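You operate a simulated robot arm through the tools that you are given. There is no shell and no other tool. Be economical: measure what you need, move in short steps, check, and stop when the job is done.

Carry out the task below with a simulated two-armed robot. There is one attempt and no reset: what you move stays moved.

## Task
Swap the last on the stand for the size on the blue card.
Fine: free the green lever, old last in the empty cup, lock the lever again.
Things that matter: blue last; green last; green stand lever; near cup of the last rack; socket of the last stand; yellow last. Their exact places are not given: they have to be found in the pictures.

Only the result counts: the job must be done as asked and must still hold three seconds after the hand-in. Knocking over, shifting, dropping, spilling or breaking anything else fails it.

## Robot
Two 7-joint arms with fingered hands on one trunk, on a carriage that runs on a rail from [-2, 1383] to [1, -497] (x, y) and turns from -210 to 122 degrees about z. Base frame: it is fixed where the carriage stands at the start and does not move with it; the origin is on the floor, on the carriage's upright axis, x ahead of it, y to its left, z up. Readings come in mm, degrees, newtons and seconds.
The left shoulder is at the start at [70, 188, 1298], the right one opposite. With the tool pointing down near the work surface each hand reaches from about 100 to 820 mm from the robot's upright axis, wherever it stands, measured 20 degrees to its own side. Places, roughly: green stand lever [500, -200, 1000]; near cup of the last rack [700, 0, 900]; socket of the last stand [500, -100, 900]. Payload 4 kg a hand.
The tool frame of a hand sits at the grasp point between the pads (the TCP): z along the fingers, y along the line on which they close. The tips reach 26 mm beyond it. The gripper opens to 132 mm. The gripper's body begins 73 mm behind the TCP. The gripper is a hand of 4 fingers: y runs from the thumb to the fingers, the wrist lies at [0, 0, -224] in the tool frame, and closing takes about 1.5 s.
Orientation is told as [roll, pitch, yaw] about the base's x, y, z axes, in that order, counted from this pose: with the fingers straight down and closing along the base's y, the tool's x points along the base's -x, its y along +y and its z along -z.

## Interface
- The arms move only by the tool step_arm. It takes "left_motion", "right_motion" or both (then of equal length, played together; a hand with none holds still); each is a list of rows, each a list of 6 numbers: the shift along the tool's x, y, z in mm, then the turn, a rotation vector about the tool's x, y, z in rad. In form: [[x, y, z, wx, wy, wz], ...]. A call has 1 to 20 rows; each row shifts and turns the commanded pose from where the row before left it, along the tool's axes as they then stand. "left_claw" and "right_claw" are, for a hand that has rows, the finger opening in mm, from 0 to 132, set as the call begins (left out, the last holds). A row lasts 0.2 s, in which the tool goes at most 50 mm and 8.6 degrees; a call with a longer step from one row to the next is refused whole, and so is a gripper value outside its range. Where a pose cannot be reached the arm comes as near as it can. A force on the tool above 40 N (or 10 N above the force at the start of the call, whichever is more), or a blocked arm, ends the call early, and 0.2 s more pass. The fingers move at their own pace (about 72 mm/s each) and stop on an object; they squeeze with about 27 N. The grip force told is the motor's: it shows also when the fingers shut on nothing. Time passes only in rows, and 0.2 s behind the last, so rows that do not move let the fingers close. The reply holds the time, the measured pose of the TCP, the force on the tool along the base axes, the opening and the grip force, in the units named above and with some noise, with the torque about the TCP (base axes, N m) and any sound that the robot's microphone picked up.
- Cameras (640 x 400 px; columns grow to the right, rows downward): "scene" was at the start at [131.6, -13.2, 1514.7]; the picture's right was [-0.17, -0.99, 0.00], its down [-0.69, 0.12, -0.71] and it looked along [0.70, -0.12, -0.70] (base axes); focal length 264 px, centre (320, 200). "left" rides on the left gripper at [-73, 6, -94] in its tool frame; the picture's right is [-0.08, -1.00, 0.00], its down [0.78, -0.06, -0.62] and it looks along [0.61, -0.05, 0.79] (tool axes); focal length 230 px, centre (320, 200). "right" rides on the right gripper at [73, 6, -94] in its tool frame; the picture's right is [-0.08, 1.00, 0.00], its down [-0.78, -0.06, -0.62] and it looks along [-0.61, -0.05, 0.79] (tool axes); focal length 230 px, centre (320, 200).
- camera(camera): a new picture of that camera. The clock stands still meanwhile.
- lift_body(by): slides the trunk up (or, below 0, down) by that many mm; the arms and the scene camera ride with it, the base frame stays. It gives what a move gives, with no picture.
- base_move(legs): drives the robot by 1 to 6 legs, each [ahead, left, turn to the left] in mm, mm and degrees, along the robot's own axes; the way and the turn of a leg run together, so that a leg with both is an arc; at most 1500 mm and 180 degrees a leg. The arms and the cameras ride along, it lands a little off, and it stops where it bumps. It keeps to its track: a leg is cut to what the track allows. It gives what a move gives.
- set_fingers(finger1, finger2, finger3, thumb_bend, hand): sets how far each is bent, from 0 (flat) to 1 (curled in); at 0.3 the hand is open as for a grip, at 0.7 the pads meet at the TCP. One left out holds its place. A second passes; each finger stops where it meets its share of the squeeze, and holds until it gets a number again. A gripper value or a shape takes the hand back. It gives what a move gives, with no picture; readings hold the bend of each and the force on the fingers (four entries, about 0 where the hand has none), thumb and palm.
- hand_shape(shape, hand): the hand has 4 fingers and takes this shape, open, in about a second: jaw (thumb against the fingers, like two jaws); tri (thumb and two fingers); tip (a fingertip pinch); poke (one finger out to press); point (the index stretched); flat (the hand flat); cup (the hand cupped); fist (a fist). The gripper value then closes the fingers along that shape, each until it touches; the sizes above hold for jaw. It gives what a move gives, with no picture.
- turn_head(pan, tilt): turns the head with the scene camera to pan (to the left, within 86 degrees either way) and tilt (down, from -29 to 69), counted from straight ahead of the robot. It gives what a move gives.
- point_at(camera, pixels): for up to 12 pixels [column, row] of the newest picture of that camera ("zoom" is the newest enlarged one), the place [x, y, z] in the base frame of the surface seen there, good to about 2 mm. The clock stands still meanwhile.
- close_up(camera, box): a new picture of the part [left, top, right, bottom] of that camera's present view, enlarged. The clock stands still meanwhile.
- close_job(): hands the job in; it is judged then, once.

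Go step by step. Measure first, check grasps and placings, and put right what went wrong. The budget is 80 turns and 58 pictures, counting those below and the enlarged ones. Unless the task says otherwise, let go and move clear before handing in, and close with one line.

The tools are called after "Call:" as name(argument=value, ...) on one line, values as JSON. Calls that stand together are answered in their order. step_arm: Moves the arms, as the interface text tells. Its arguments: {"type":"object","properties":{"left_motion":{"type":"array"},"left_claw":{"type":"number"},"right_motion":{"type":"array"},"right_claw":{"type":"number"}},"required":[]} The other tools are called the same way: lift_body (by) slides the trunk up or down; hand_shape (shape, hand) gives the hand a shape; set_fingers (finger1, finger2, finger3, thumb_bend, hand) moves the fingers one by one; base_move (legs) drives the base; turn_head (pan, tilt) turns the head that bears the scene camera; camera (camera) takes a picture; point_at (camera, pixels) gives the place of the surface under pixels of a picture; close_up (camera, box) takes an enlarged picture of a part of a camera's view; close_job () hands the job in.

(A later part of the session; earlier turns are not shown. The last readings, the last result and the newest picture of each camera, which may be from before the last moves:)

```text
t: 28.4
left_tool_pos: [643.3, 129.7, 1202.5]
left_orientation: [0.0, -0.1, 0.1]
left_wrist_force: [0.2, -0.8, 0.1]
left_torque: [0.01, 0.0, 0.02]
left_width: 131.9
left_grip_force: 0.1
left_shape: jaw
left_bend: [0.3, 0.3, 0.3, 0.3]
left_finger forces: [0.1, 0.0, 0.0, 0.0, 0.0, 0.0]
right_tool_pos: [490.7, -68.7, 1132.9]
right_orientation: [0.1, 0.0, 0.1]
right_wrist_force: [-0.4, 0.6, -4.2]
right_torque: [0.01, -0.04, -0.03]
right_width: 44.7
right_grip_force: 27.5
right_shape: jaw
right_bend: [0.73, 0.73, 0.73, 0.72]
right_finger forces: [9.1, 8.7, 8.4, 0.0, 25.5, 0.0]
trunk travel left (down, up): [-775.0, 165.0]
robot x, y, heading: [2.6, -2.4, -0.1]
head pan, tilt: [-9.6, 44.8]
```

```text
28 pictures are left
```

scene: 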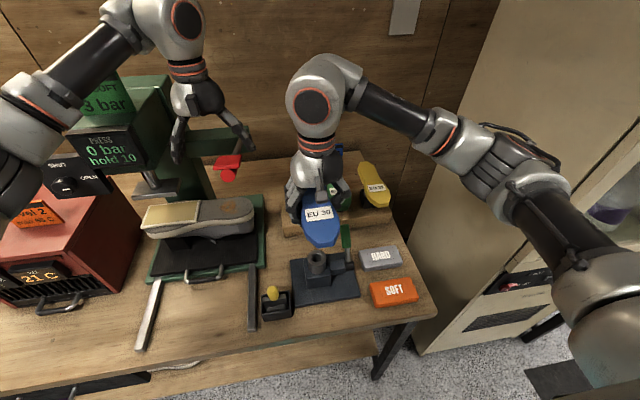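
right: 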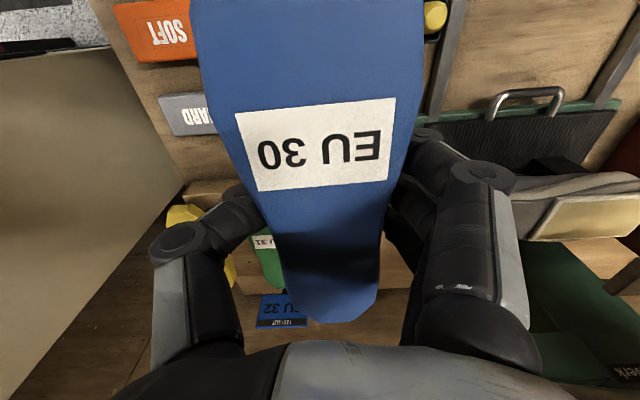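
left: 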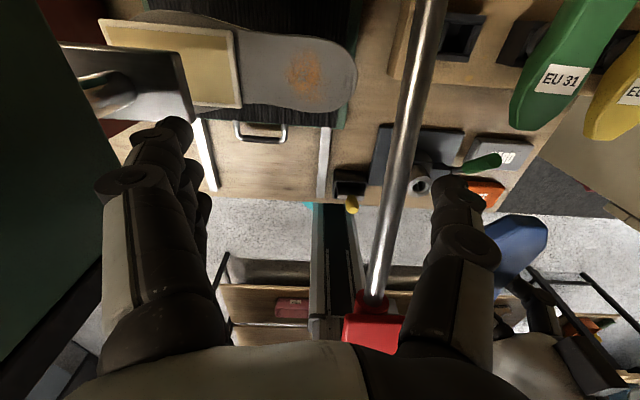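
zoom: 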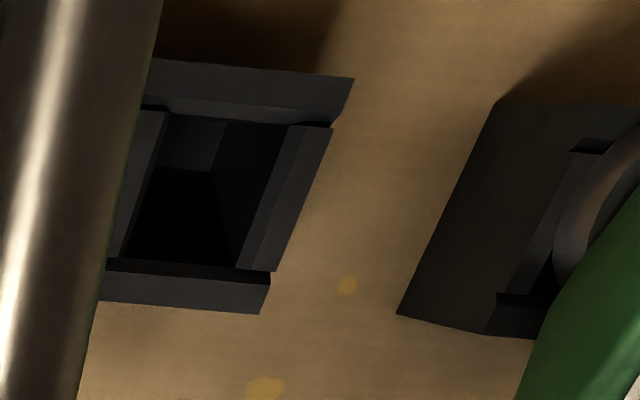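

The cup's inner centre is about (710.5,-48). Before moving, I'll check the obstacles: the card, the press's red lever and the rod.

Call:
point_at(camera="right", pixels=[[270, 300], [300, 300], [265, 250]])

Call:
point_at(camera="scene", pixels=[[228, 160], [228, 176], [240, 160], [245, 135], [215, 140], [338, 150]])

Call:
point_at(camera="left", pixels=[[375, 330], [398, 200], [425, 50], [435, 5]])

```text
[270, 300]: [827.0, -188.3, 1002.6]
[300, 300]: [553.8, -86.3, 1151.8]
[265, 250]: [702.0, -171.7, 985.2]
```

```text
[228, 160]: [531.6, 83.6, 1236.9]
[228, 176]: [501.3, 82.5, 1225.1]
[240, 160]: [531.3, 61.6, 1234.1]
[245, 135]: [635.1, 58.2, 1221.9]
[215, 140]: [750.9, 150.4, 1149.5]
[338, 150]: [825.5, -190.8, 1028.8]
```

```text
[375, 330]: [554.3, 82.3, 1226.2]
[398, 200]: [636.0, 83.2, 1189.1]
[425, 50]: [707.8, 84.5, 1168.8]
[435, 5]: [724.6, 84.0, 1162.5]
```

The rod is at y≈84 and the card at x≈825, so both are clear. I'll move above the cup.

Call:
step_arm(right_motion=[[-36.5, 3.3, 0, 0, 0, 0], [-36.5, 3.3, 0, 0, 0, 0], [-36.5, 3.3, 0, 0, 0, 0], [-36.5, 3.3, 0, 0, 0, 0], [-36.5, 3.3, 0, 0, 0, 0], [-36.5, 3.3, 0, 0, 0, 0], [0, 0, 20, 0, 0, 0], [0, 0, 20, 0, 0, 0], [0, 0, 20, 0, 0, 0], [0, 0, 20, 0, 0, 0], [0, 0, 10, 0, 0, 0], [0, 0, 0, 0, 0, 0]])

Call:
close_up(camera="scene", box=[240, 130, 400, 250])

Call:
camera(camera="left")

```text
t: 31.0
left_tool_pos: [641.7, 127.9, 1201.1]
left_orientation: [0.0, 0.0, -0.1]
left_wrist_force: [-1.2, -0.7, -0.7]
left_torque: [0.0, -0.01, 0.02]
left_width: 131.8
left_grip_force: 0.0
left_shape: jaw
left_bend: [0.3, 0.3, 0.3, 0.3]
left_finger forces: [0.1, 0.0, 0.1, 0.0, 0.1, 0.1]
right_tool_pos: [711.1, -48.5, 1042.7]
right_orientation: [0.1, 0.0, 0.1]
right_wrist_force: [0.0, 0.6, -3.9]
right_torque: [0.0, -0.03, 0.0]
right_width: 44.1
right_grip_force: 27.5
right_shape: jaw
right_bend: [0.73, 0.73, 0.73, 0.73]
right_finger forces: [8.9, 8.7, 8.2, 0.0, 25.1, 0.1]
trunk travel left (down, up): [-775.0, 165.0]
robot x, y, heading: [3.6, -1.4, -0.0]
head pan, tilt: [-9.6, 44.8]
```

```text
3.33 times, centred on (320, 190) of scene
```

zoom: 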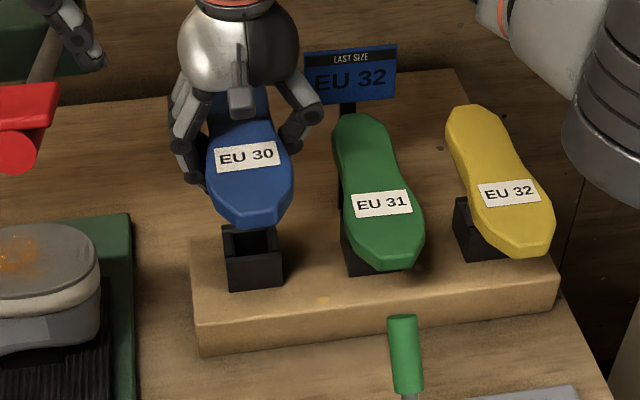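

```text
26 pictures are left
```

left: 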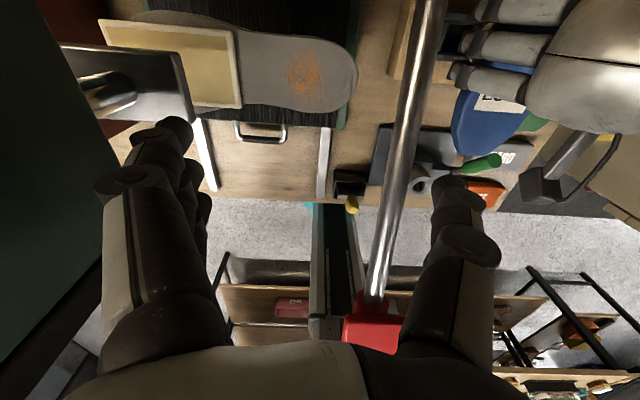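

It's centred over the cup at (711,-48.5). I'll descend slowly until it seats, expecting z≈968.

Call:
step_arm(right_motion=[[0, 0, 10, 0, 0, 0], [0, 0, 10, 0, 0, 0], [0, 0, 8, 0, 0, 0], [0, 0, 6, 0, 0, 0], [0, 0, 6, 0, 0, 0], [0, 0, 6, 0, 0, 0], [0, 0, 6, 0, 0, 0]])

Call:
step_arm(right_motion=[[0, 0, 4, 0, 0, 0], [0, 0, 4, 0, 0, 0], [0, 0, 4, 0, 0, 0], [0, 0, 4, 0, 0, 0]])

```text
t: 32.6
left_tool_pos: [642.4, 128.2, 1200.5]
left_orientation: [0.1, 0.0, 0.0]
left_wrist_force: [-0.2, 0.7, 0.8]
left_torque: [0.0, -0.01, -0.01]
left_width: 131.8
left_grip_force: 0.0
left_shape: jaw
left_bend: [0.3, 0.3, 0.3, 0.3]
left_finger forces: [0.1, 0.1, 0.0, 0.0, 0.0, 0.1]
right_tool_pos: [710.0, -48.3, 990.9]
right_orientation: [0.1, 0.0, 0.0]
right_wrist_force: [-0.3, 0.1, -4.6]
right_torque: [0.01, -0.04, -0.02]
right_width: 44.1
right_grip_force: 27.1
right_shape: jaw
right_bend: [0.73, 0.73, 0.73, 0.73]
right_finger forces: [9.0, 8.7, 8.2, 0.1, 25.0, 0.0]
trunk travel left (down, up): [-775.0, 165.0]
robot x, y, heading: [-2.9, 1.8, -0.1]
head pan, tilt: [-9.6, 44.8]
```

```text
t: 33.6
left_tool_pos: [642.8, 129.0, 1202.0]
left_orientation: [0.0, 0.0, 0.0]
left_wrist_force: [-0.7, -1.2, 0.3]
left_torque: [-0.03, 0.02, -0.01]
left_width: 131.7
left_grip_force: 0.0
left_shape: jaw
left_bend: [0.3, 0.3, 0.3, 0.3]
left_finger forces: [0.0, 0.0, 0.1, 0.0, 0.1, 0.0]
right_tool_pos: [711.2, -48.1, 973.6]
right_orientation: [0.1, 0.0, 0.2]
right_wrist_force: [0.4, -0.3, -3.7]
right_torque: [0.0, -0.01, -0.02]
right_width: 44.3
right_grip_force: 26.7
right_shape: jaw
right_bend: [0.73, 0.73, 0.73, 0.73]
right_finger forces: [9.0, 8.6, 8.2, 0.0, 25.0, 0.0]
trunk travel left (down, up): [-775.0, 165.0]
robot x, y, heading: [1.6, -0.1, -0.1]
head pan, tilt: [-9.6, 44.8]
```

Call:
step_arm(right_motion=[[0, 0, 2, 0, 0, 0], [0, 0, 2, 0, 0, 0], [0, 0, 2, 0, 0, 0]])

Call:
close_up(camera="scene", box=[270, 130, 430, 230])

Call:
point_at(camera="zoom", pixels=[[115, 245], [270, 245]])

```text
t: 34.4
left_tool_pos: [642.7, 129.1, 1201.6]
left_orientation: [0.0, 0.0, 0.0]
left_wrist_force: [-0.1, 0.5, 0.2]
left_torque: [0.01, 0.01, 0.01]
left_width: 131.9
left_grip_force: 0.0
left_shape: jaw
left_bend: [0.3, 0.3, 0.3, 0.3]
left_finger forces: [0.0, 0.0, 0.1, 0.1, 0.0, 0.0]
right_tool_pos: [711.8, -48.7, 968.4]
right_orientation: [0.2, 0.0, 0.1]
right_wrist_force: [-0.1, -0.2, -4.9]
right_torque: [0.0, 0.01, 0.03]
right_width: 44.0
right_grip_force: 27.4
right_shape: jaw
right_bend: [0.73, 0.73, 0.73, 0.73]
right_finger forces: [9.0, 8.6, 8.1, 0.1, 25.0, 0.0]
trunk travel left (down, up): [-775.0, 165.0]
robot x, y, heading: [-0.2, 2.2, 0.1]
head pan, tilt: [-9.6, 44.8]
```

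```text
4.00 times, centred on (350, 180) of scene
```

zoom: 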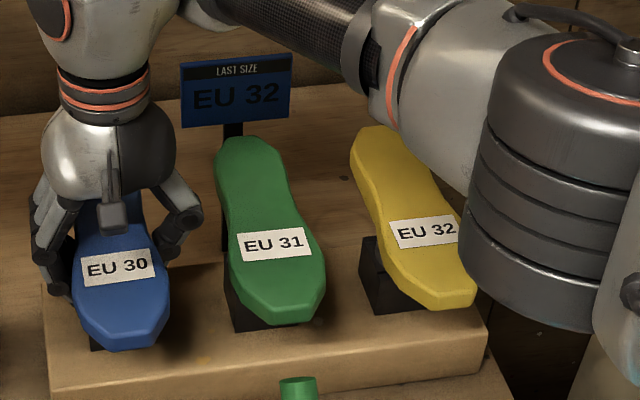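

```text
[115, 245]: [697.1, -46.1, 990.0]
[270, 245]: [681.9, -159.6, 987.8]
```

Blue's top is at 990 against 988 for its neighbours, so it's nearly seated. I'll go down a touch more and then release.

Call:
step_arm(right_motion=[[0, 0, 2, 0, 0, 0], [0, 0, 1, 0, 0, 0], [0, 0, 0, 0, 0, 0]])

Call:
step_arm(right_motion=[[0, 0, 0, 0, 0, 0], [0, 0, 0, 0, 0, 0], [0, 0, 0, 0, 0, 0], [0, 0, 0, 0, 0, 0]], right_claw=80)

Call:
close_up(camera="scene", box=[270, 130, 430, 230])

Call:
point_at(camera="zoom", pixels=[[115, 245], [90, 280], [150, 275], [115, 340], [560, 200], [480, 80]])

```text
t: 35.2
left_tool_pos: [641.7, 128.5, 1202.7]
left_orientation: [0.0, 0.0, 0.1]
left_wrist_force: [-0.2, -0.6, 0.6]
left_torque: [-0.02, 0.0, 0.0]
left_width: 131.9
left_grip_force: 0.1
left_shape: jaw
left_bend: [0.3, 0.3, 0.3, 0.3]
left_finger forces: [0.0, 0.1, 0.0, 0.1, 0.0, 0.0]
right_tool_pos: [710.9, -49.1, 966.6]
right_orientation: [0.2, -0.1, 0.1]
right_wrist_force: [2.8, -0.4, 3.8]
right_torque: [0.13, -0.08, -0.04]
right_width: 43.9
right_grip_force: 26.7
right_shape: jaw
right_bend: [0.73, 0.73, 0.74, 0.73]
right_finger forces: [8.4, 8.0, 7.4, 0.1, 26.0, 0.1]
trunk travel left (down, up): [-775.0, 165.0]
robot x, y, heading: [-1.3, 1.8, -0.2]
head pan, tilt: [-9.6, 44.8]
```

```text
t: 36.2
left_tool_pos: [642.7, 129.1, 1200.6]
left_orientation: [-0.1, 0.0, 0.0]
left_wrist_force: [0.5, 0.6, -0.8]
left_torque: [0.0, -0.03, 0.03]
left_width: 131.7
left_grip_force: 0.1
left_shape: jaw
left_bend: [0.3, 0.3, 0.3, 0.3]
left_finger forces: [0.0, 0.0, 0.0, 0.0, 0.0, 0.0]
right_tool_pos: [711.2, -49.2, 964.9]
right_orientation: [0.0, 0.0, 0.0]
right_wrist_force: [0.4, -0.4, 0.9]
right_torque: [-0.01, 0.01, 0.03]
right_width: 79.6
right_grip_force: 0.1
right_shape: jaw
right_bend: [0.71, 0.71, 0.71, 0.71]
right_finger forces: [0.0, 0.0, 0.0, 0.0, 0.0, 0.1]
trunk travel left (down, up): [-775.0, 165.0]
robot x, y, heading: [1.4, 0.3, 0.0]
head pan, tilt: [-9.6, 44.8]
```

```text
4.00 times, centred on (350, 180) of scene
```

zoom: 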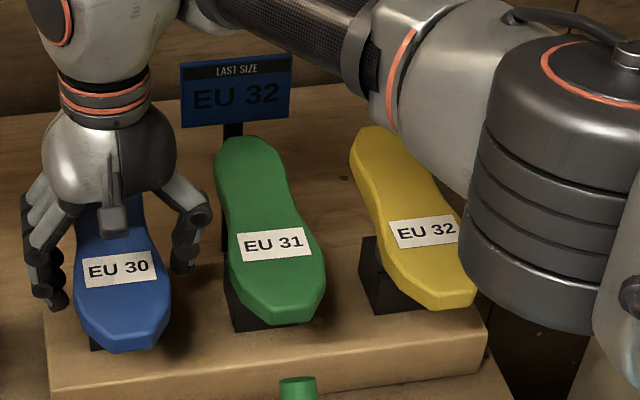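

```text
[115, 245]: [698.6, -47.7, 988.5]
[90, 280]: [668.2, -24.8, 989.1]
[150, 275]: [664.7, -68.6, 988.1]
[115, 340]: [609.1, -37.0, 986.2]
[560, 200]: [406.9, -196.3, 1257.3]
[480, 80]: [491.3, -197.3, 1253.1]
```

Blue is seated level at z≈988.5. I'll lift off and move over the yellow last.

Call:
step_arm(right_motion=[[0, 0, -15, 0, 0, 0], [0, 0, -20, 0, 0, 0], [0, 0, -30, 0, 0, 0], [0, 0, -40, 0, 0, 0], [0, -45, 0, 0, 0, 0], [0, -45, 0, 0, 0, 0], [0, -45, 0, 0, 0, 0], [0, -45, 0, 0, 0, 0], [0, -47, 0, 0, 0, 0], [0, 0, 15, 0, 0, 0], [0, 0, 15, 0, 0, 0], [0, 0, 0, 0, 0, 0]])

Call:
camera(camera="right")

Call:
close_up(camera="scene", box=[270, 130, 430, 230])

```text
t: 38.8
left_tool_pos: [642.3, 128.2, 1202.5]
left_orientation: [0.1, 0.0, -0.1]
left_wrist_force: [0.2, 0.0, -0.2]
left_torque: [0.02, 0.0, -0.03]
left_width: 131.7
left_grip_force: 0.1
left_shape: jaw
left_bend: [0.3, 0.3, 0.3, 0.3]
left_finger forces: [0.1, 0.0, 0.1, 0.0, 0.2, 0.0]
right_tool_pos: [709.2, -276.7, 1038.6]
right_orientation: [0.2, 0.0, 0.1]
right_wrist_force: [0.5, 0.7, 0.3]
right_torque: [0.02, -0.01, 0.01]
right_width: 79.7
right_grip_force: 0.0
right_shape: jaw
right_bend: [0.71, 0.71, 0.71, 0.7]
right_finger forces: [0.0, 0.0, 0.0, 0.0, 0.1, 0.0]
trunk travel left (down, up): [-775.0, 165.0]
robot x, y, heading: [-0.8, -1.5, -0.1]
head pan, tilt: [-9.6, 44.8]
```

```text
23 pictures are left
```

right: 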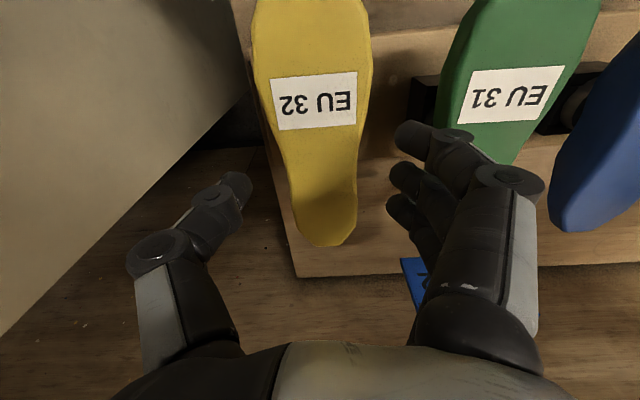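

```text
4.00 times, centred on (350, 180) of scene
```

zoom: 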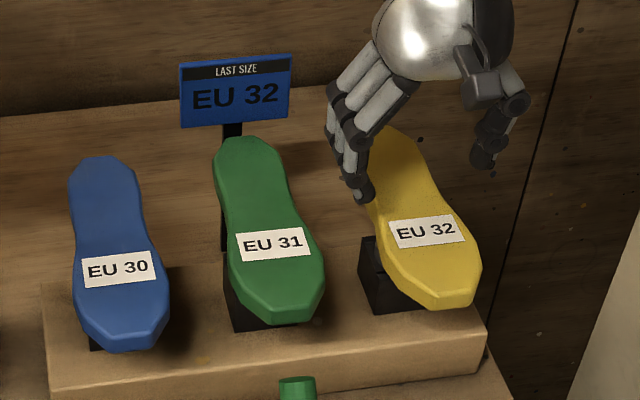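

Blue stands upright in the near cup. I'll check that yellow is centred between the fingers.

Call:
point_at(camera="right", pixels=[[282, 150], [362, 150], [290, 190], [357, 190], [268, 80], [369, 80], [325, 240], [240, 185], [398, 170], [440, 140], [480, 100]])

```text
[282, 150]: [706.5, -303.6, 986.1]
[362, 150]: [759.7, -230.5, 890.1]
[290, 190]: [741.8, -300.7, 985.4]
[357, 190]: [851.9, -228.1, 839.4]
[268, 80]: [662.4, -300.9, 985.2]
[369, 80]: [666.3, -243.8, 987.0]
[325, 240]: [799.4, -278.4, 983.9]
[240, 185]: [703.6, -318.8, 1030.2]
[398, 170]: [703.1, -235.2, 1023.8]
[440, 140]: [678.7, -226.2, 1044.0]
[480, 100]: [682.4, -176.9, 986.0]
```

The grip is centred on y≈-277 and clear of green. I'll descend to z≈968 and close.

Call:
step_arm(right_motion=[[-1, 0, 15, 0, 0, 0], [0, 0, 15, 0, 0, 0], [0, 0, 15, 0, 0, 0], [0, 0, 15, 0, 0, 0], [0, 0, 10, 0, 0, 0], [0, 0, 0, 0, 0, 0]])

Call:
step_arm(right_motion=[[0, 0, 0, 0, 0, 0], [0, 0, 0, 0, 0, 0], [0, 0, 0, 0, 0, 0], [0, 0, 0, 0, 0, 0], [0, 0, 0, 0, 0, 0], [0, 0, 0, 0, 0, 0]], right_claw=25)

Call:
close_up(camera="scene", box=[270, 130, 430, 230])

Call:
point_at(camera="zoom", pixels=[[428, 230], [455, 298], [388, 245], [470, 240]])

```text
t: 40.2
left_tool_pos: [643.4, 127.5, 1200.7]
left_orientation: [-0.1, -0.1, 0.0]
left_wrist_force: [-0.6, 0.4, 0.3]
left_torque: [-0.01, -0.04, -0.02]
left_width: 131.5
left_grip_force: 0.0
left_shape: jaw
left_bend: [0.3, 0.3, 0.3, 0.3]
left_finger forces: [0.0, 0.1, 0.0, 0.0, 0.0, 0.0]
right_tool_pos: [712.0, -275.9, 972.0]
right_orientation: [0.1, 0.0, 0.1]
right_wrist_force: [-0.9, 0.4, 0.4]
right_torque: [-0.02, 0.0, -0.02]
right_width: 79.9
right_grip_force: 0.2
right_shape: jaw
right_bend: [0.71, 0.71, 0.71, 0.7]
right_finger forces: [0.0, 0.0, 0.1, 0.0, 0.0, 0.0]
trunk travel left (down, up): [-775.0, 165.0]
robot x, y, heading: [1.2, -2.0, -0.2]
head pan, tilt: [-9.6, 44.8]
```

```text
t: 41.6
left_tool_pos: [643.8, 128.0, 1201.9]
left_orientation: [0.0, 0.0, 0.0]
left_wrist_force: [0.3, -0.6, -0.2]
left_torque: [-0.02, 0.02, -0.01]
left_width: 132.0
left_grip_force: 0.1
left_shape: jaw
left_bend: [0.3, 0.3, 0.3, 0.3]
left_finger forces: [0.1, 0.0, 0.0, 0.0, 0.0, 0.0]
right_tool_pos: [712.7, -275.5, 969.7]
right_orientation: [0.0, 0.0, 0.0]
right_wrist_force: [-0.1, 0.7, 0.4]
right_torque: [-0.01, 0.0, 0.02]
right_width: 46.1
right_grip_force: 27.0
right_shape: jaw
right_bend: [0.73, 0.73, 0.73, 0.73]
right_finger forces: [9.0, 8.8, 8.7, 0.1, 24.4, 0.1]
trunk travel left (down, up): [-775.0, 165.0]
robot x, y, heading: [-0.3, 1.3, 0.2]
head pan, tilt: [-9.6, 44.8]
```

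```text
4.00 times, centred on (350, 180) of scene
```

zoom: 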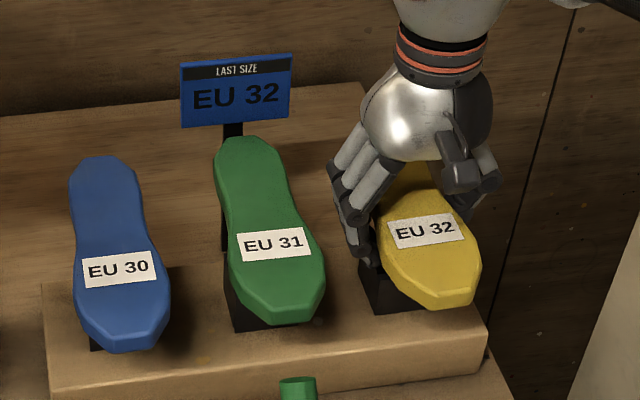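

```text
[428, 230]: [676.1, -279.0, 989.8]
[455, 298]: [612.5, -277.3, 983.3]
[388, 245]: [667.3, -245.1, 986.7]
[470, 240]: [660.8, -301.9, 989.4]
```

Yellow is held firmly with 46 mm between the pads. Before lifting, I'll compare near-end positions of blue, whose peg position I know, and yellow, to infer yellow's peg.

Call:
point_at(camera="zoom", pixels=[[125, 340], [125, 345], [125, 348], [125, 352], [450, 296], [450, 300], [450, 304], [450, 308], [285, 312], [285, 316], [285, 320], [285, 324]])

Call:
step_arm(right_motion=[[0, 0, -5, 0, 0, 0], [0, 0, -10, 0, 0, 0], [0, 0, -15, 0, 0, 0], [0, 0, -20, 0, 0, 0], [0, 0, -25, 0, 0, 0], [0, 0, -25, 0, 0, 0], [0, 0, -30, 0, 0, 0], [0, 0, -30, 0, 0, 0]])

Call:
camera(camera="right")

```text
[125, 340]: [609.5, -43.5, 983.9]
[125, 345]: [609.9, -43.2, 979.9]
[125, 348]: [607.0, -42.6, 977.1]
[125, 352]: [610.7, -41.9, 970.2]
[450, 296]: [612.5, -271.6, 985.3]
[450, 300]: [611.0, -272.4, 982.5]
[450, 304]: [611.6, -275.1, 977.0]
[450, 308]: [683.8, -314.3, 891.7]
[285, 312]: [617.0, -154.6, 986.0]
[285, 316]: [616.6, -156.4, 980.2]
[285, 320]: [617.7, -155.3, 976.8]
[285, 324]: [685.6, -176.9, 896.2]
```

```text
t: 43.4
left_tool_pos: [642.0, 129.8, 1202.8]
left_orientation: [-0.1, 0.0, 0.1]
left_wrist_force: [-0.5, -1.0, 0.4]
left_torque: [0.0, -0.05, 0.04]
left_width: 131.6
left_grip_force: 0.0
left_shape: jaw
left_bend: [0.3, 0.3, 0.3, 0.3]
left_finger forces: [0.0, 0.0, 0.0, 0.0, 0.0, 0.1]
right_tool_pos: [711.1, -276.8, 1132.2]
right_orientation: [0.3, 0.0, 0.1]
right_wrist_force: [0.3, -0.7, -3.6]
right_torque: [-0.02, -0.01, 0.02]
right_width: 46.5
right_grip_force: 27.1
right_shape: jaw
right_bend: [0.73, 0.73, 0.73, 0.73]
right_finger forces: [8.9, 8.7, 8.7, 0.0, 24.3, 0.0]
trunk travel left (down, up): [-775.0, 165.0]
robot x, y, heading: [1.4, -2.4, -0.1]
head pan, tilt: [-9.6, 44.8]
```

```text
20 pictures are left
```

right: 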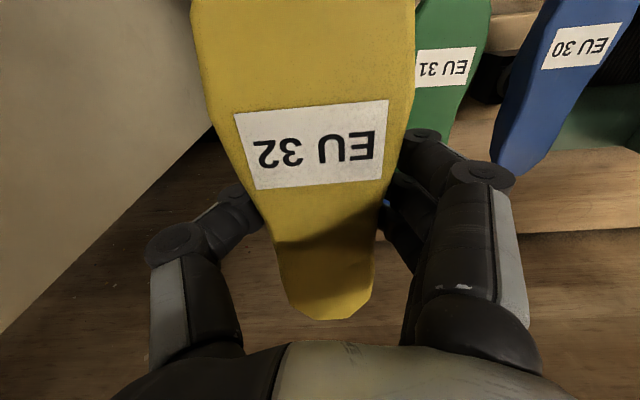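

In the hand, yellow sits almost the same as blue did: label at (234,113), tip at row 320. So its socket pose is TCP ≈ (492,-68.3). I'll carry it there.

Call:
step_arm(right_motion=[[31.3, 29.8, 0, 0, 0, 0], [31.3, 29.8, 0, 0, 0, 0], [31.3, 29.8, 0, 0, 0, 0], [31.3, 29.8, 0, 0, 0, 0], [31.3, 29.8, 0, 0, 0, 0], [31.3, 29.8, 0, 0, 0, 0], [31.3, 29.8, 0, 0, 0, 0], [0, 0, 20, 0, 0, 0], [0, 0, 20, 0, 0, 0], [0, 0, 20, 0, 0, 0], [0, 0, 15, 0, 0, 0], [0, 0, 0, 0, 0, 0]])

Call:
camera(camera="scene")

```text
t: 46.0
left_tool_pos: [641.4, 127.8, 1201.2]
left_orientation: [0.1, 0.0, 0.0]
left_wrist_force: [-0.1, 0.5, 0.4]
left_torque: [0.0, 0.05, 0.0]
left_width: 131.9
left_grip_force: 0.0
left_shape: jaw
left_bend: [0.3, 0.3, 0.3, 0.3]
left_finger forces: [0.1, 0.1, 0.0, 0.1, 0.0, 0.0]
right_tool_pos: [492.5, -66.3, 1056.1]
right_orientation: [0.1, 0.0, 0.1]
right_wrist_force: [-0.1, -0.3, -4.1]
right_torque: [0.0, 0.0, 0.02]
right_width: 46.1
right_grip_force: 27.3
right_shape: jaw
right_bend: [0.73, 0.73, 0.73, 0.73]
right_finger forces: [8.8, 8.7, 8.7, 0.1, 24.3, 0.0]
trunk travel left (down, up): [-775.0, 165.0]
robot x, y, heading: [1.4, -1.2, -0.0]
head pan, tilt: [-9.6, 44.8]
```

```text
19 pictures are left
```

scene: 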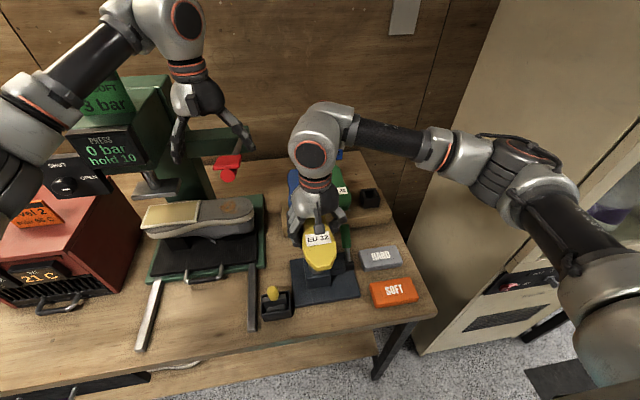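

I'm above the socket. I'll trim y by -1 and descend carefully, expecting the seat at z≈989.

Call:
step_arm(right_motion=[[0, -1, 6, 0, 0, 0], [0, 0, 6, 0, 0, 0], [0, 0, 5, 0, 0, 0], [0, 0, 5, 0, 0, 0], [0, 0, 4, 0, 0, 0], [0, 0, 4, 0, 0, 0], [0, 0, 3, 0, 0, 0], [0, 0, 3, 0, 0, 0]])

Call:
step_arm(right_motion=[[0, 0, 2, 0, 0, 0], [0, 0, 2, 0, 0, 0], [0, 0, 2, 0, 0, 0], [0, 0, 2, 0, 0, 0], [0, 0, 2, 0, 0, 0]])

```text
t: 47.8
left_tool_pos: [642.2, 130.5, 1202.8]
left_orientation: [-0.1, 0.0, 0.1]
left_wrist_force: [0.3, 0.2, -0.2]
left_torque: [-0.01, -0.04, -0.01]
left_width: 132.0
left_grip_force: 0.0
left_shape: jaw
left_bend: [0.3, 0.3, 0.3, 0.3]
left_finger forces: [0.0, 0.0, 0.1, 0.1, 0.0, 0.0]
right_tool_pos: [492.1, -65.8, 1020.1]
right_orientation: [0.2, 0.0, 0.1]
right_wrist_force: [-0.6, 2.4, -0.6]
right_torque: [0.16, 0.01, -0.06]
right_width: 45.5
right_grip_force: 26.7
right_shape: jaw
right_bend: [0.73, 0.73, 0.73, 0.73]
right_finger forces: [8.6, 8.7, 8.8, 0.0, 23.7, 0.1]
trunk travel left (down, up): [-775.0, 165.0]
robot x, y, heading: [-2.6, 4.1, -0.2]
head pan, tilt: [-9.6, 44.8]
```

```text
t: 49.0
left_tool_pos: [642.5, 129.5, 1202.4]
left_orientation: [-0.1, 0.1, 0.0]
left_wrist_force: [0.4, 0.0, -1.0]
left_torque: [0.01, -0.02, 0.02]
left_width: 131.6
left_grip_force: 0.0
left_shape: jaw
left_bend: [0.3, 0.3, 0.3, 0.3]
left_finger forces: [0.0, 0.0, 0.0, 0.0, 0.0, 0.0]
right_tool_pos: [492.1, -68.4, 1010.3]
right_orientation: [0.1, 0.0, 0.0]
right_wrist_force: [-0.9, 7.3, -3.0]
right_torque: [0.49, 0.08, -0.02]
right_width: 45.2
right_grip_force: 26.9
right_shape: jaw
right_bend: [0.73, 0.73, 0.73, 0.73]
right_finger forces: [8.8, 9.2, 9.4, 0.0, 25.0, 0.0]
trunk travel left (down, up): [-775.0, 165.0]
robot x, y, heading: [0.3, 2.1, 0.0]
head pan, tilt: [-9.6, 44.8]
```

The peg has entered the bore, with a side force of +7 N in y. I'll shift +1.5 mm in y and continue down.

Call:
step_arm(right_motion=[[0, 1.5, 0, 0, 0, 0], [0, 0, 2, 0, 0, 0], [0, 0, 2, 0, 0, 0], [0, 0, 2, 0, 0, 0]])

```text
t: 50.0
left_tool_pos: [642.9, 128.0, 1201.3]
left_orientation: [0.0, 0.0, 0.0]
left_wrist_force: [0.5, -0.4, 0.4]
left_torque: [-0.01, -0.02, -0.04]
left_width: 131.7
left_grip_force: 0.1
left_shape: jaw
left_bend: [0.3, 0.3, 0.3, 0.3]
left_finger forces: [0.0, 0.0, 0.0, 0.0, 0.0, 0.0]
right_tool_pos: [492.3, -66.6, 1003.8]
right_orientation: [0.1, -0.1, 0.1]
right_wrist_force: [-0.9, 4.3, -2.5]
right_torque: [0.19, 0.06, -0.03]
right_width: 45.1
right_grip_force: 26.8
right_shape: jaw
right_bend: [0.73, 0.73, 0.73, 0.73]
right_finger forces: [8.7, 9.0, 9.3, 0.0, 25.3, 0.0]
trunk travel left (down, up): [-775.0, 165.0]
robot x, y, heading: [-0.2, 0.9, -0.1]
head pan, tilt: [-9.6, 44.8]
```

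Call:
step_arm(right_motion=[[0, 1, 2, 0, 0, 0], [0, 0, 2, 0, 0, 0], [0, 0, 2, 0, 0, 0], [0, 0, 2, 0, 0, 0], [0, 0, 2, 0, 0, 0]])

Call:
step_arm(right_motion=[[0, 0.5, 1, 0, 0, 0], [0, 0, 1, 0, 0, 0], [0, 0, 1, 0, 0, 0]])

```text
t: 51.2
left_tool_pos: [643.4, 128.9, 1201.5]
left_orientation: [0.0, 0.0, 0.0]
left_wrist_force: [-0.7, 0.3, 0.8]
left_torque: [0.03, 0.02, 0.0]
left_width: 131.8
left_grip_force: 0.1
left_shape: jaw
left_bend: [0.3, 0.3, 0.3, 0.3]
left_finger forces: [0.0, 0.1, 0.0, 0.0, 0.1, 0.1]
right_tool_pos: [493.3, -64.7, 993.2]
right_orientation: [0.1, -0.1, 0.0]
right_wrist_force: [-0.5, -0.7, -3.6]
right_torque: [0.02, -0.01, 0.02]
right_width: 45.3
right_grip_force: 26.6
right_shape: jaw
right_bend: [0.73, 0.73, 0.73, 0.72]
right_finger forces: [8.8, 8.7, 8.7, 0.0, 25.4, 0.0]
trunk travel left (down, up): [-775.0, 165.0]
robot x, y, heading: [-0.1, -0.5, 0.2]
head pan, tilt: [-9.6, 44.8]
```

```text
t: 52.0
left_tool_pos: [642.5, 129.3, 1202.3]
left_orientation: [-0.1, 0.0, 0.0]
left_wrist_force: [0.4, 0.5, 0.4]
left_torque: [0.01, 0.02, -0.01]
left_width: 131.6
left_grip_force: 0.1
left_shape: jaw
left_bend: [0.3, 0.3, 0.3, 0.3]
left_finger forces: [0.0, 0.1, 0.1, 0.0, 0.1, 0.1]
right_tool_pos: [493.0, -66.4, 990.3]
right_orientation: [0.1, 0.0, 0.1]
right_wrist_force: [0.3, 0.6, -4.4]
right_torque: [0.03, 0.0, -0.02]
right_width: 45.4
right_grip_force: 27.6
right_shape: jaw
right_bend: [0.73, 0.73, 0.73, 0.72]
right_finger forces: [8.9, 8.8, 8.6, 0.0, 25.5, 0.1]
trunk travel left (down, up): [-775.0, 165.0]
robot x, y, heading: [0.5, 0.2, 0.0]
head pan, tilt: [-9.6, 44.8]
```

It's sliding in freely with no side force. I'll lower until contact and check the top height.

Call:
step_arm(right_motion=[[0, 0, 1, 0, 0, 0], [0, 0, 1, 0, 0, 0], [0, 0, 1, 0, 0, 0], [0, 0, 0.5, 0, 0, 0]])

Call:
close_up(camera="scene", box=[270, 200, 398, 280])

Call:
point_at(camera="zoom", pixels=[[245, 275], [200, 320], [300, 310], [250, 370]])

```text
t: 53.0
left_tool_pos: [641.7, 128.0, 1202.2]
left_orientation: [0.0, -0.1, 0.0]
left_wrist_force: [1.0, -0.6, -0.1]
left_torque: [-0.01, 0.02, -0.03]
left_width: 131.6
left_grip_force: 0.1
left_shape: jaw
left_bend: [0.3, 0.3, 0.3, 0.3]
left_finger forces: [0.0, 0.0, 0.0, 0.1, 0.1, 0.0]
right_tool_pos: [492.5, -66.3, 987.8]
right_orientation: [0.2, -0.2, 0.0]
right_wrist_force: [2.8, -4.3, 9.5]
right_torque: [0.11, -0.02, -0.03]
right_width: 45.7
right_grip_force: 27.0
right_shape: jaw
right_bend: [0.74, 0.74, 0.74, 0.73]
right_finger forces: [7.5, 7.3, 7.0, 0.0, 27.5, 0.0]
trunk travel left (down, up): [-775.0, 165.0]
robot x, y, heading: [-1.5, -2.3, 0.1]
head pan, tilt: [-9.6, 44.8]
```

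```text
5.00 times, centred on (334, 240) of scene
```

zoom: 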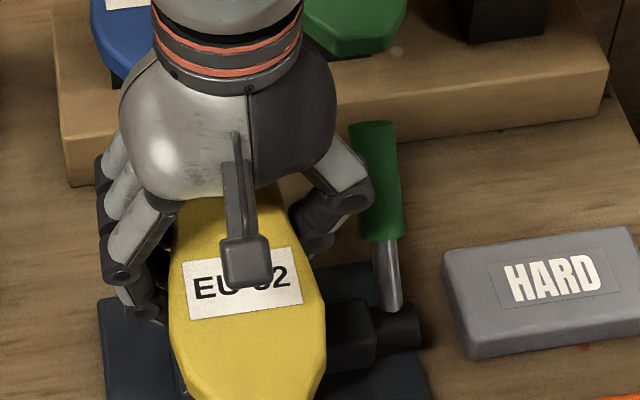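

```text
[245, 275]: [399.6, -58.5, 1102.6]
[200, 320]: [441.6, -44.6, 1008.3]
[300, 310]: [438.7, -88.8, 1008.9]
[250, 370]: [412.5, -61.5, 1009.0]
```

Yellow is seated with its top at 1008.5, the same as blue had, with 9.5 N of contact. I'll release, lift and yaw back to 90° for the lever.

Call:
step_arm(right_motion=[[0, 0, 0, 0, 0, 0], [0, 0, 0, 0, 0, 0], [0, 0, 0, 0, 0, 0], [0, 0, 0, 0, 0, 0], [0, 0, -15, 0, 0, 0], [0, 0, -25, 0, 0, 0], [0, 0, -35, 0, 0, 0], [0, 0, -40, 0, 0, 0]], right_claw=84)

Call:
step_arm(right_motion=[[-18, -45, 0, 0, 0, 0], [-18, -43, 0, 0, 0, 0], [-18, 0, 0, 0, 0, -0.143], [0, 0, 0, 0, 0, -0.143], [0, 0, 0, 0, 0, -0.143], [0, 0, 0, 0, 0, -0.143], [0, 0, 0, 0, 0, -0.143], [0, 0, 0, 0, 0, -0.143], [0, 0, 0, 0, 0, -0.143], [0, 0, 0, 0, 0, -0.143], [0, 0, 0, 0, 0, -0.143], [0, 0, 0, 0, 0, -0.143], [0, 0, 0, 0, 0, -0.141]], right_claw=60)

Call:
camera(camera="right")

Call:
close_up(camera="scene", box=[270, 200, 398, 280])

```text
t: 54.8
left_tool_pos: [641.9, 129.2, 1202.2]
left_orientation: [0.0, 0.0, 0.0]
left_wrist_force: [-0.9, 0.3, 0.4]
left_torque: [0.0, 0.01, -0.03]
left_width: 131.8
left_grip_force: 0.0
left_shape: jaw
left_bend: [0.3, 0.3, 0.3, 0.3]
left_finger forces: [0.0, 0.0, 0.1, 0.0, 0.1, 0.0]
right_tool_pos: [492.9, -65.2, 1102.3]
right_orientation: [0.0, 0.0, 0.0]
right_wrist_force: [0.1, -1.0, 0.0]
right_torque: [-0.01, 0.01, -0.01]
right_width: 83.6
right_grip_force: 0.1
right_shape: jaw
right_bend: [0.71, 0.71, 0.71, 0.68]
right_finger forces: [0.0, 0.0, 0.0, 0.0, 0.1, 0.0]
trunk travel left (down, up): [-775.0, 165.0]
robot x, y, heading: [-3.4, 0.2, -0.3]
head pan, tilt: [-9.6, 44.8]
```

```text
t: 57.6
left_tool_pos: [642.9, 127.5, 1201.9]
left_orientation: [0.1, 0.0, 0.1]
left_wrist_force: [0.6, -0.1, 0.1]
left_torque: [-0.02, -0.02, 0.02]
left_width: 132.2
left_grip_force: 0.0
left_shape: jaw
left_bend: [0.3, 0.3, 0.3, 0.3]
left_finger forces: [0.0, 0.0, 0.0, 0.0, 0.0, 0.1]
right_tool_pos: [545.5, -153.1, 1102.0]
right_orientation: [-0.1, -0.3, 90.2]
right_wrist_force: [-0.8, -0.8, -0.3]
right_torque: [0.02, -0.01, 0.0]
right_width: 60.5
right_grip_force: 0.0
right_shape: jaw
right_bend: [0.73, 0.73, 0.73, 0.7]
right_finger forces: [0.1, 0.0, 0.1, 0.0, 0.0, 0.0]
trunk travel left (down, up): [-775.0, 165.0]
robot x, y, heading: [-0.1, 2.0, 0.0]
head pan, tilt: [-9.6, 44.8]
```

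```text
17 pictures are left
```

right: 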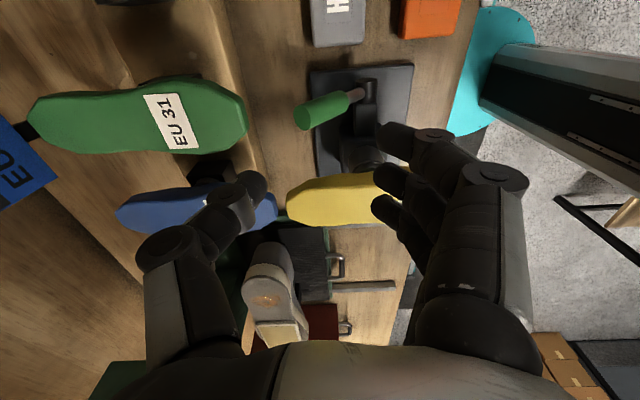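

```text
5.00 times, centred on (334, 240) of scene
```

zoom: 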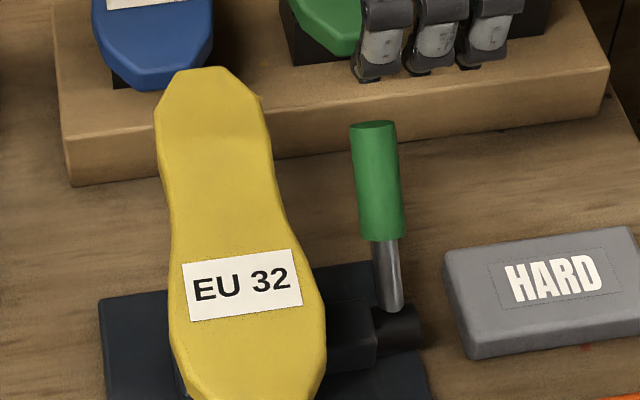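

Call:
point_at(camera="right", pixels=[[300, 122], [318, 108], [240, 105], [245, 130], [262, 185], [250, 200], [385, 140], [378, 178]])

```text
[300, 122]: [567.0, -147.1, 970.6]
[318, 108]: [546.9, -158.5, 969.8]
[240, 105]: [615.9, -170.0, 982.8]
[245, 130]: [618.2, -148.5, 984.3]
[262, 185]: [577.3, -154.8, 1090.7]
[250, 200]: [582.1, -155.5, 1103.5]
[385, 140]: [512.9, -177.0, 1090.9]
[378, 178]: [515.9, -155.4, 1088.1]
```

The thumb's inner face at x≈577 clears the knob (≈569) and green (≈616). I'll shift +3 and descend to z≈985.

Call:
step_arm(right_motion=[[0, -3, 20, 0, 0, 0], [0, 0, 20, 0, 0, 0], [0, 0, 20, 0, 0, 0], [0, 0, 20, 0, 0, 0], [0, 0, 14, 0, 0, 0], [0, 0, 12, 0, 0, 0], [0, 0, 10, 0, 0, 0], [0, 0, 0, 0, 0, 0]])

Call:
camera(camera="right")

```text
t: 59.4
left_tool_pos: [642.9, 128.6, 1202.1]
left_orientation: [0.1, 0.0, 0.0]
left_wrist_force: [-0.9, -0.2, -0.9]
left_torque: [0.0, -0.01, -0.03]
left_width: 131.9
left_grip_force: 0.0
left_shape: jaw
left_bend: [0.3, 0.3, 0.3, 0.3]
left_finger forces: [0.1, 0.1, 0.1, 0.0, 0.0, 0.1]
right_tool_pos: [549.3, -155.1, 986.8]
right_orientation: [0.0, -0.1, 90.2]
right_wrist_force: [-1.0, 0.2, -0.3]
right_torque: [0.0, 0.01, -0.06]
right_width: 60.6
right_grip_force: 0.2
right_shape: jaw
right_bend: [0.73, 0.73, 0.73, 0.7]
right_finger forces: [0.1, 0.1, 0.1, 0.0, 0.1, 0.0]
trunk travel left (down, up): [-775.0, 165.0]
robot x, y, heading: [2.4, 3.0, 0.1]
head pan, tilt: [-9.6, 44.8]
```

```text
15 pictures are left
```

right: 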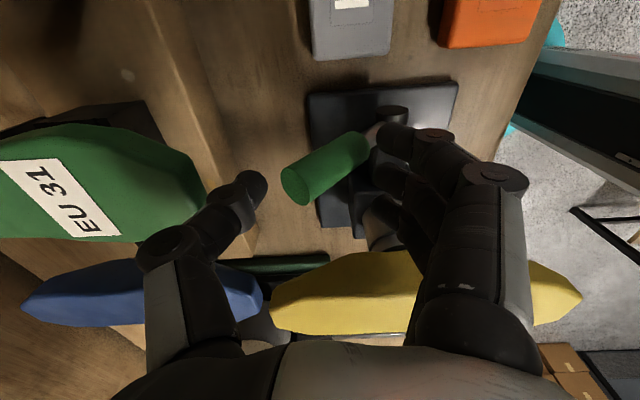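

The thumb sits between the knob and green with no contact. I'll lower 6 mm more and pull toward the robot.

Call:
step_arm(right_motion=[[0, 0, 6, 0, 0, 0], [0, 6, 0, 0, 0, 0], [0, 6, 0, 0, 0, 0], [0, 6, 0, 0, 0, 0], [0, 6, 0, 0, 0, 0], [0, 6, 0, 0, 0, 0], [0, 6, 0, 0, 0, 0], [0, 6, 0, 0, 0, 0], [0, 6, 0, 0, 0, 0]])

Call:
camera(camera="right")

```text
t: 61.6
left_tool_pos: [643.5, 128.4, 1201.0]
left_orientation: [-0.1, 0.0, -0.2]
left_wrist_force: [-0.6, 0.1, 0.1]
left_torque: [0.0, 0.0, 0.01]
left_width: 132.2
left_grip_force: 0.2
left_shape: jaw
left_bend: [0.3, 0.3, 0.3, 0.3]
left_finger forces: [0.1, 0.0, 0.0, 0.0, 0.0, 0.0]
right_tool_pos: [503.0, -153.1, 980.6]
right_orientation: [-0.1, -0.2, 90.0]
right_wrist_force: [1.6, 0.4, 0.6]
right_torque: [0.01, -0.01, 0.01]
right_width: 62.4
right_grip_force: 0.1
right_shape: jaw
right_bend: [0.73, 0.73, 0.73, 0.7]
right_finger forces: [0.0, 0.1, 0.0, 0.1, 1.5, 0.0]
trunk travel left (down, up): [-775.0, 165.0]
robot x, y, heading: [-0.6, 0.4, -0.0]
head pan, tilt: [-9.6, 44.8]
stopped in row 9 (right hand): the force on the tool passed its limit at 41 N (the readings are from after the stop); the commanded pose is now the measured one
```

```text
14 pictures are left
```

right: 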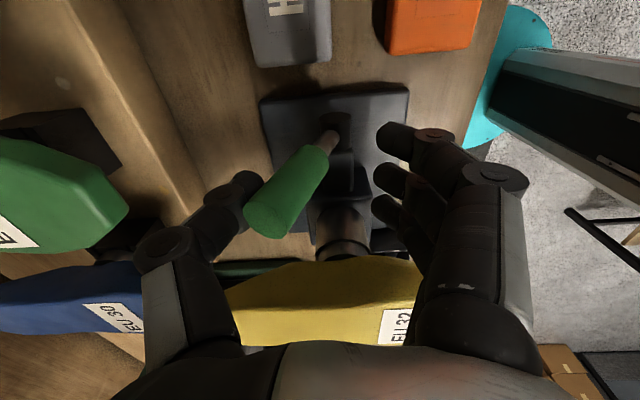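

A momentary 41 N spike has now relaxed. I'll measure where the lever is before going on.

Call:
point_at(camera="right", pixels=[[267, 220], [300, 175], [330, 138], [255, 185], [237, 205], [345, 240], [340, 300]])

Call:
close_up(camera="scene", box=[270, 200, 398, 280])

```text
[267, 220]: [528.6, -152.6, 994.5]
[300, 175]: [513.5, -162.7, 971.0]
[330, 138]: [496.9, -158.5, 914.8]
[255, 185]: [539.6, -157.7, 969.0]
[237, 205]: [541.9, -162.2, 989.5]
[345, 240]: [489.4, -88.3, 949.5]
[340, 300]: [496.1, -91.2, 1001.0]
```

```text
5.00 times, centred on (334, 240) of scene
```

zoom: 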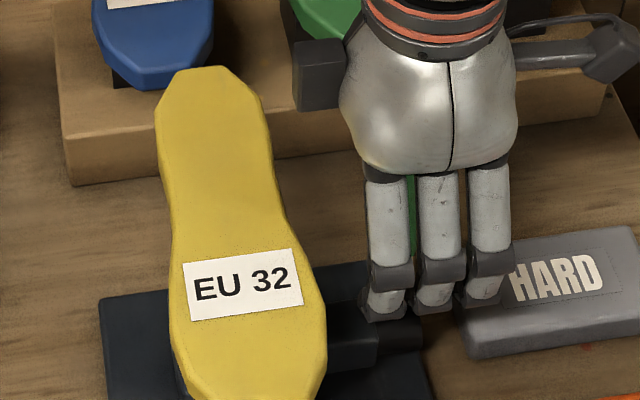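

The lever is at 21°, and the knob's end probably caught on the thumb's knuckle as it rose. I'll raise the hand 12 mm so the fingertip segment pushes, then continue.

Call:
step_arm(right_motion=[[0, -3, 0, 0, 0, 0], [0, 0, -6, 0, 0, 0], [0, 0, -6, 0, 0, 0], [0, 5, 0, 0, 0, 0], [0, 4, 0, 0, 0, 0], [0, 4, 0, 0, 0, 0], [0, 4, 0, 0, 0, 0], [0, 4, 0, 0, 0, 0], [0, 4, 0, 0, 0, 0]])

Call:
camera(camera="right")

```text
t: 63.6
left_tool_pos: [643.0, 128.3, 1201.9]
left_orientation: [-0.1, 0.0, 0.0]
left_wrist_force: [-0.4, 0.2, 0.3]
left_torque: [-0.01, -0.02, 0.0]
left_width: 131.8
left_grip_force: 0.0
left_shape: jaw
left_bend: [0.3, 0.3, 0.3, 0.3]
left_finger forces: [0.0, 0.0, 0.0, 0.0, 0.1, 0.1]
right_tool_pos: [482.7, -152.2, 994.2]
right_orientation: [-0.3, -0.2, 90.0]
right_wrist_force: [0.9, 0.3, 1.7]
right_torque: [-0.01, -0.07, 0.0]
right_width: 61.6
right_grip_force: 0.1
right_shape: jaw
right_bend: [0.73, 0.73, 0.73, 0.7]
right_finger forces: [0.0, 0.0, 0.0, 0.0, 1.4, 0.0]
trunk travel left (down, up): [-775.0, 165.0]
robot x, y, heading: [1.1, -0.4, 0.3]
head pan, tilt: [-9.6, 44.8]
```

```text
12 pictures are left
```

right: 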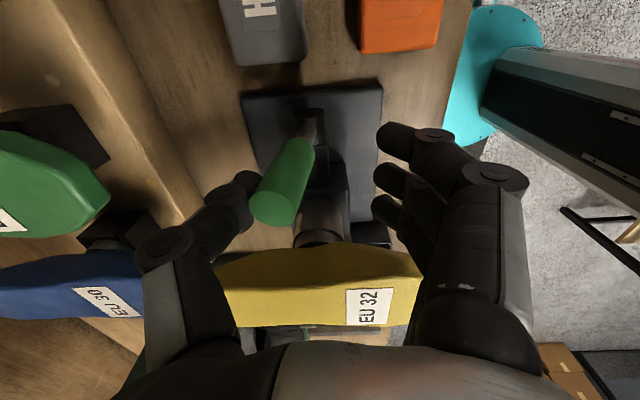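

It's moving again at about 2 N. I'll continue pulling.

Call:
step_arm(right_motion=[[0, 4, -2, 0, 0, 0], [0, 4, -1, 0, 0, 0], [0, 4, 0, 0, 0, 0], [0, 4, 0, 0, 0, 0], [0, 4, 0, 0, 0, 0], [0, 4, 0, 0, 0, 0], [0, 4, 0, 0, 0, 0], [0, 4, 0, 0, 0, 0], [0, 4, 0, 0, 0, 0]])

Call:
step_arm(right_motion=[[0, 3, 0, 0, 0, 0], [0, 3, 0, 0, 0, 0], [0, 3, 0, 0, 0, 0], [0, 3, 0, 0, 0, 0]])

Call:
camera(camera="right")

```text
t: 65.6
left_tool_pos: [642.7, 129.0, 1201.9]
left_orientation: [0.0, 0.1, 0.0]
left_wrist_force: [-0.1, -0.4, 0.1]
left_torque: [0.0, -0.01, 0.03]
left_width: 131.8
left_grip_force: 0.0
left_shape: jaw
left_bend: [0.3, 0.3, 0.3, 0.3]
left_finger forces: [0.0, 0.1, 0.0, 0.0, 0.1, 0.0]
right_tool_pos: [444.2, -152.7, 996.5]
right_orientation: [-0.3, -0.2, 90.1]
right_wrist_force: [1.2, -0.1, -0.8]
right_torque: [0.03, -0.02, -0.01]
right_width: 61.7
right_grip_force: 0.1
right_shape: jaw
right_bend: [0.73, 0.73, 0.73, 0.7]
right_finger forces: [0.0, 0.1, 0.0, 0.1, 1.1, 0.0]
trunk travel left (down, up): [-775.0, 165.0]
robot x, y, heading: [0.6, 1.0, -0.1]
head pan, tilt: [-9.6, 44.8]
```

```text
t: 66.6
left_tool_pos: [642.8, 127.9, 1201.9]
left_orientation: [0.0, 0.0, 0.0]
left_wrist_force: [1.1, -0.3, -0.3]
left_torque: [0.0, 0.02, 0.01]
left_width: 131.7
left_grip_force: 0.0
left_shape: jaw
left_bend: [0.3, 0.3, 0.3, 0.3]
left_finger forces: [0.0, 0.0, 0.1, 0.1, 0.1, 0.0]
right_tool_pos: [433.2, -153.0, 996.5]
right_orientation: [-0.3, -0.2, 90.1]
right_wrist_force: [6.6, 2.0, 2.9]
right_torque: [-0.01, -0.22, 0.04]
right_width: 66.0
right_grip_force: 0.1
right_shape: jaw
right_bend: [0.73, 0.73, 0.73, 0.7]
right_finger forces: [0.0, 0.1, 0.0, 0.0, 6.5, 0.0]
trunk travel left (down, up): [-775.0, 165.0]
robot x, y, heading: [2.7, 0.7, -0.1]
head pan, tilt: [-9.6, 44.8]
```

```text
11 pictures are left
```

right: 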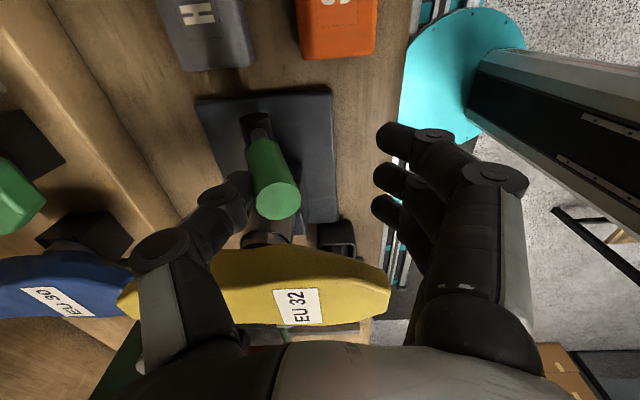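

Call:
point_at(camera="right", pixels=[[278, 202], [260, 132], [252, 115], [265, 165], [232, 185]])

Call:
step_arm(right_motion=[[0, 3, 0, 0, 0, 0], [0, 3, 0, 0, 0, 0], [0, 3, 0, 0, 0, 0]])

Call:
camera(camera="right")

```text
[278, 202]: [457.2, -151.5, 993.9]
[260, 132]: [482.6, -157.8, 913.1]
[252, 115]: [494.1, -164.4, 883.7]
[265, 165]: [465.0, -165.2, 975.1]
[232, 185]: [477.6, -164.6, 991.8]
```

```text
t: 67.4
left_tool_pos: [644.2, 129.3, 1200.9]
left_orientation: [0.0, 0.1, 0.1]
left_wrist_force: [1.0, 0.2, 0.0]
left_torque: [-0.01, 0.01, 0.03]
left_width: 131.7
left_grip_force: 0.0
left_shape: jaw
left_bend: [0.3, 0.3, 0.3, 0.3]
left_finger forces: [0.1, 0.0, 0.0, 0.1, 0.0, 0.0]
right_tool_pos: [425.4, -154.4, 995.1]
right_orientation: [-0.4, -0.3, 89.9]
right_wrist_force: [12.0, -1.2, 2.9]
right_torque: [-0.03, -0.34, -0.03]
right_width: 69.5
right_grip_force: 0.1
right_shape: jaw
right_bend: [0.73, 0.73, 0.73, 0.7]
right_finger forces: [0.0, 0.0, 0.0, 0.0, 12.4, 0.0]
trunk travel left (down, up): [-775.0, 165.0]
robot x, y, heading: [1.2, 1.4, -0.0]
head pan, tilt: [-9.6, 44.8]
```

```text
10 pictures are left
```

right: 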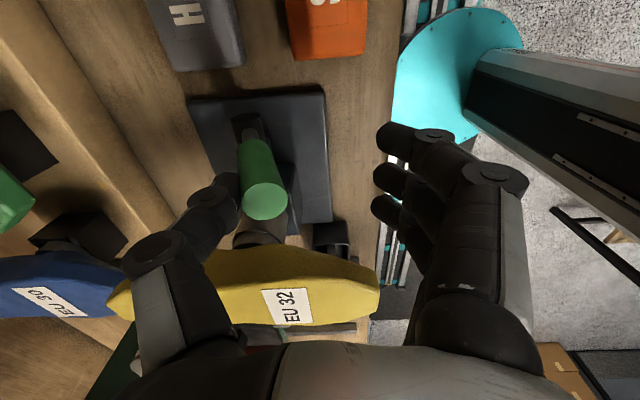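

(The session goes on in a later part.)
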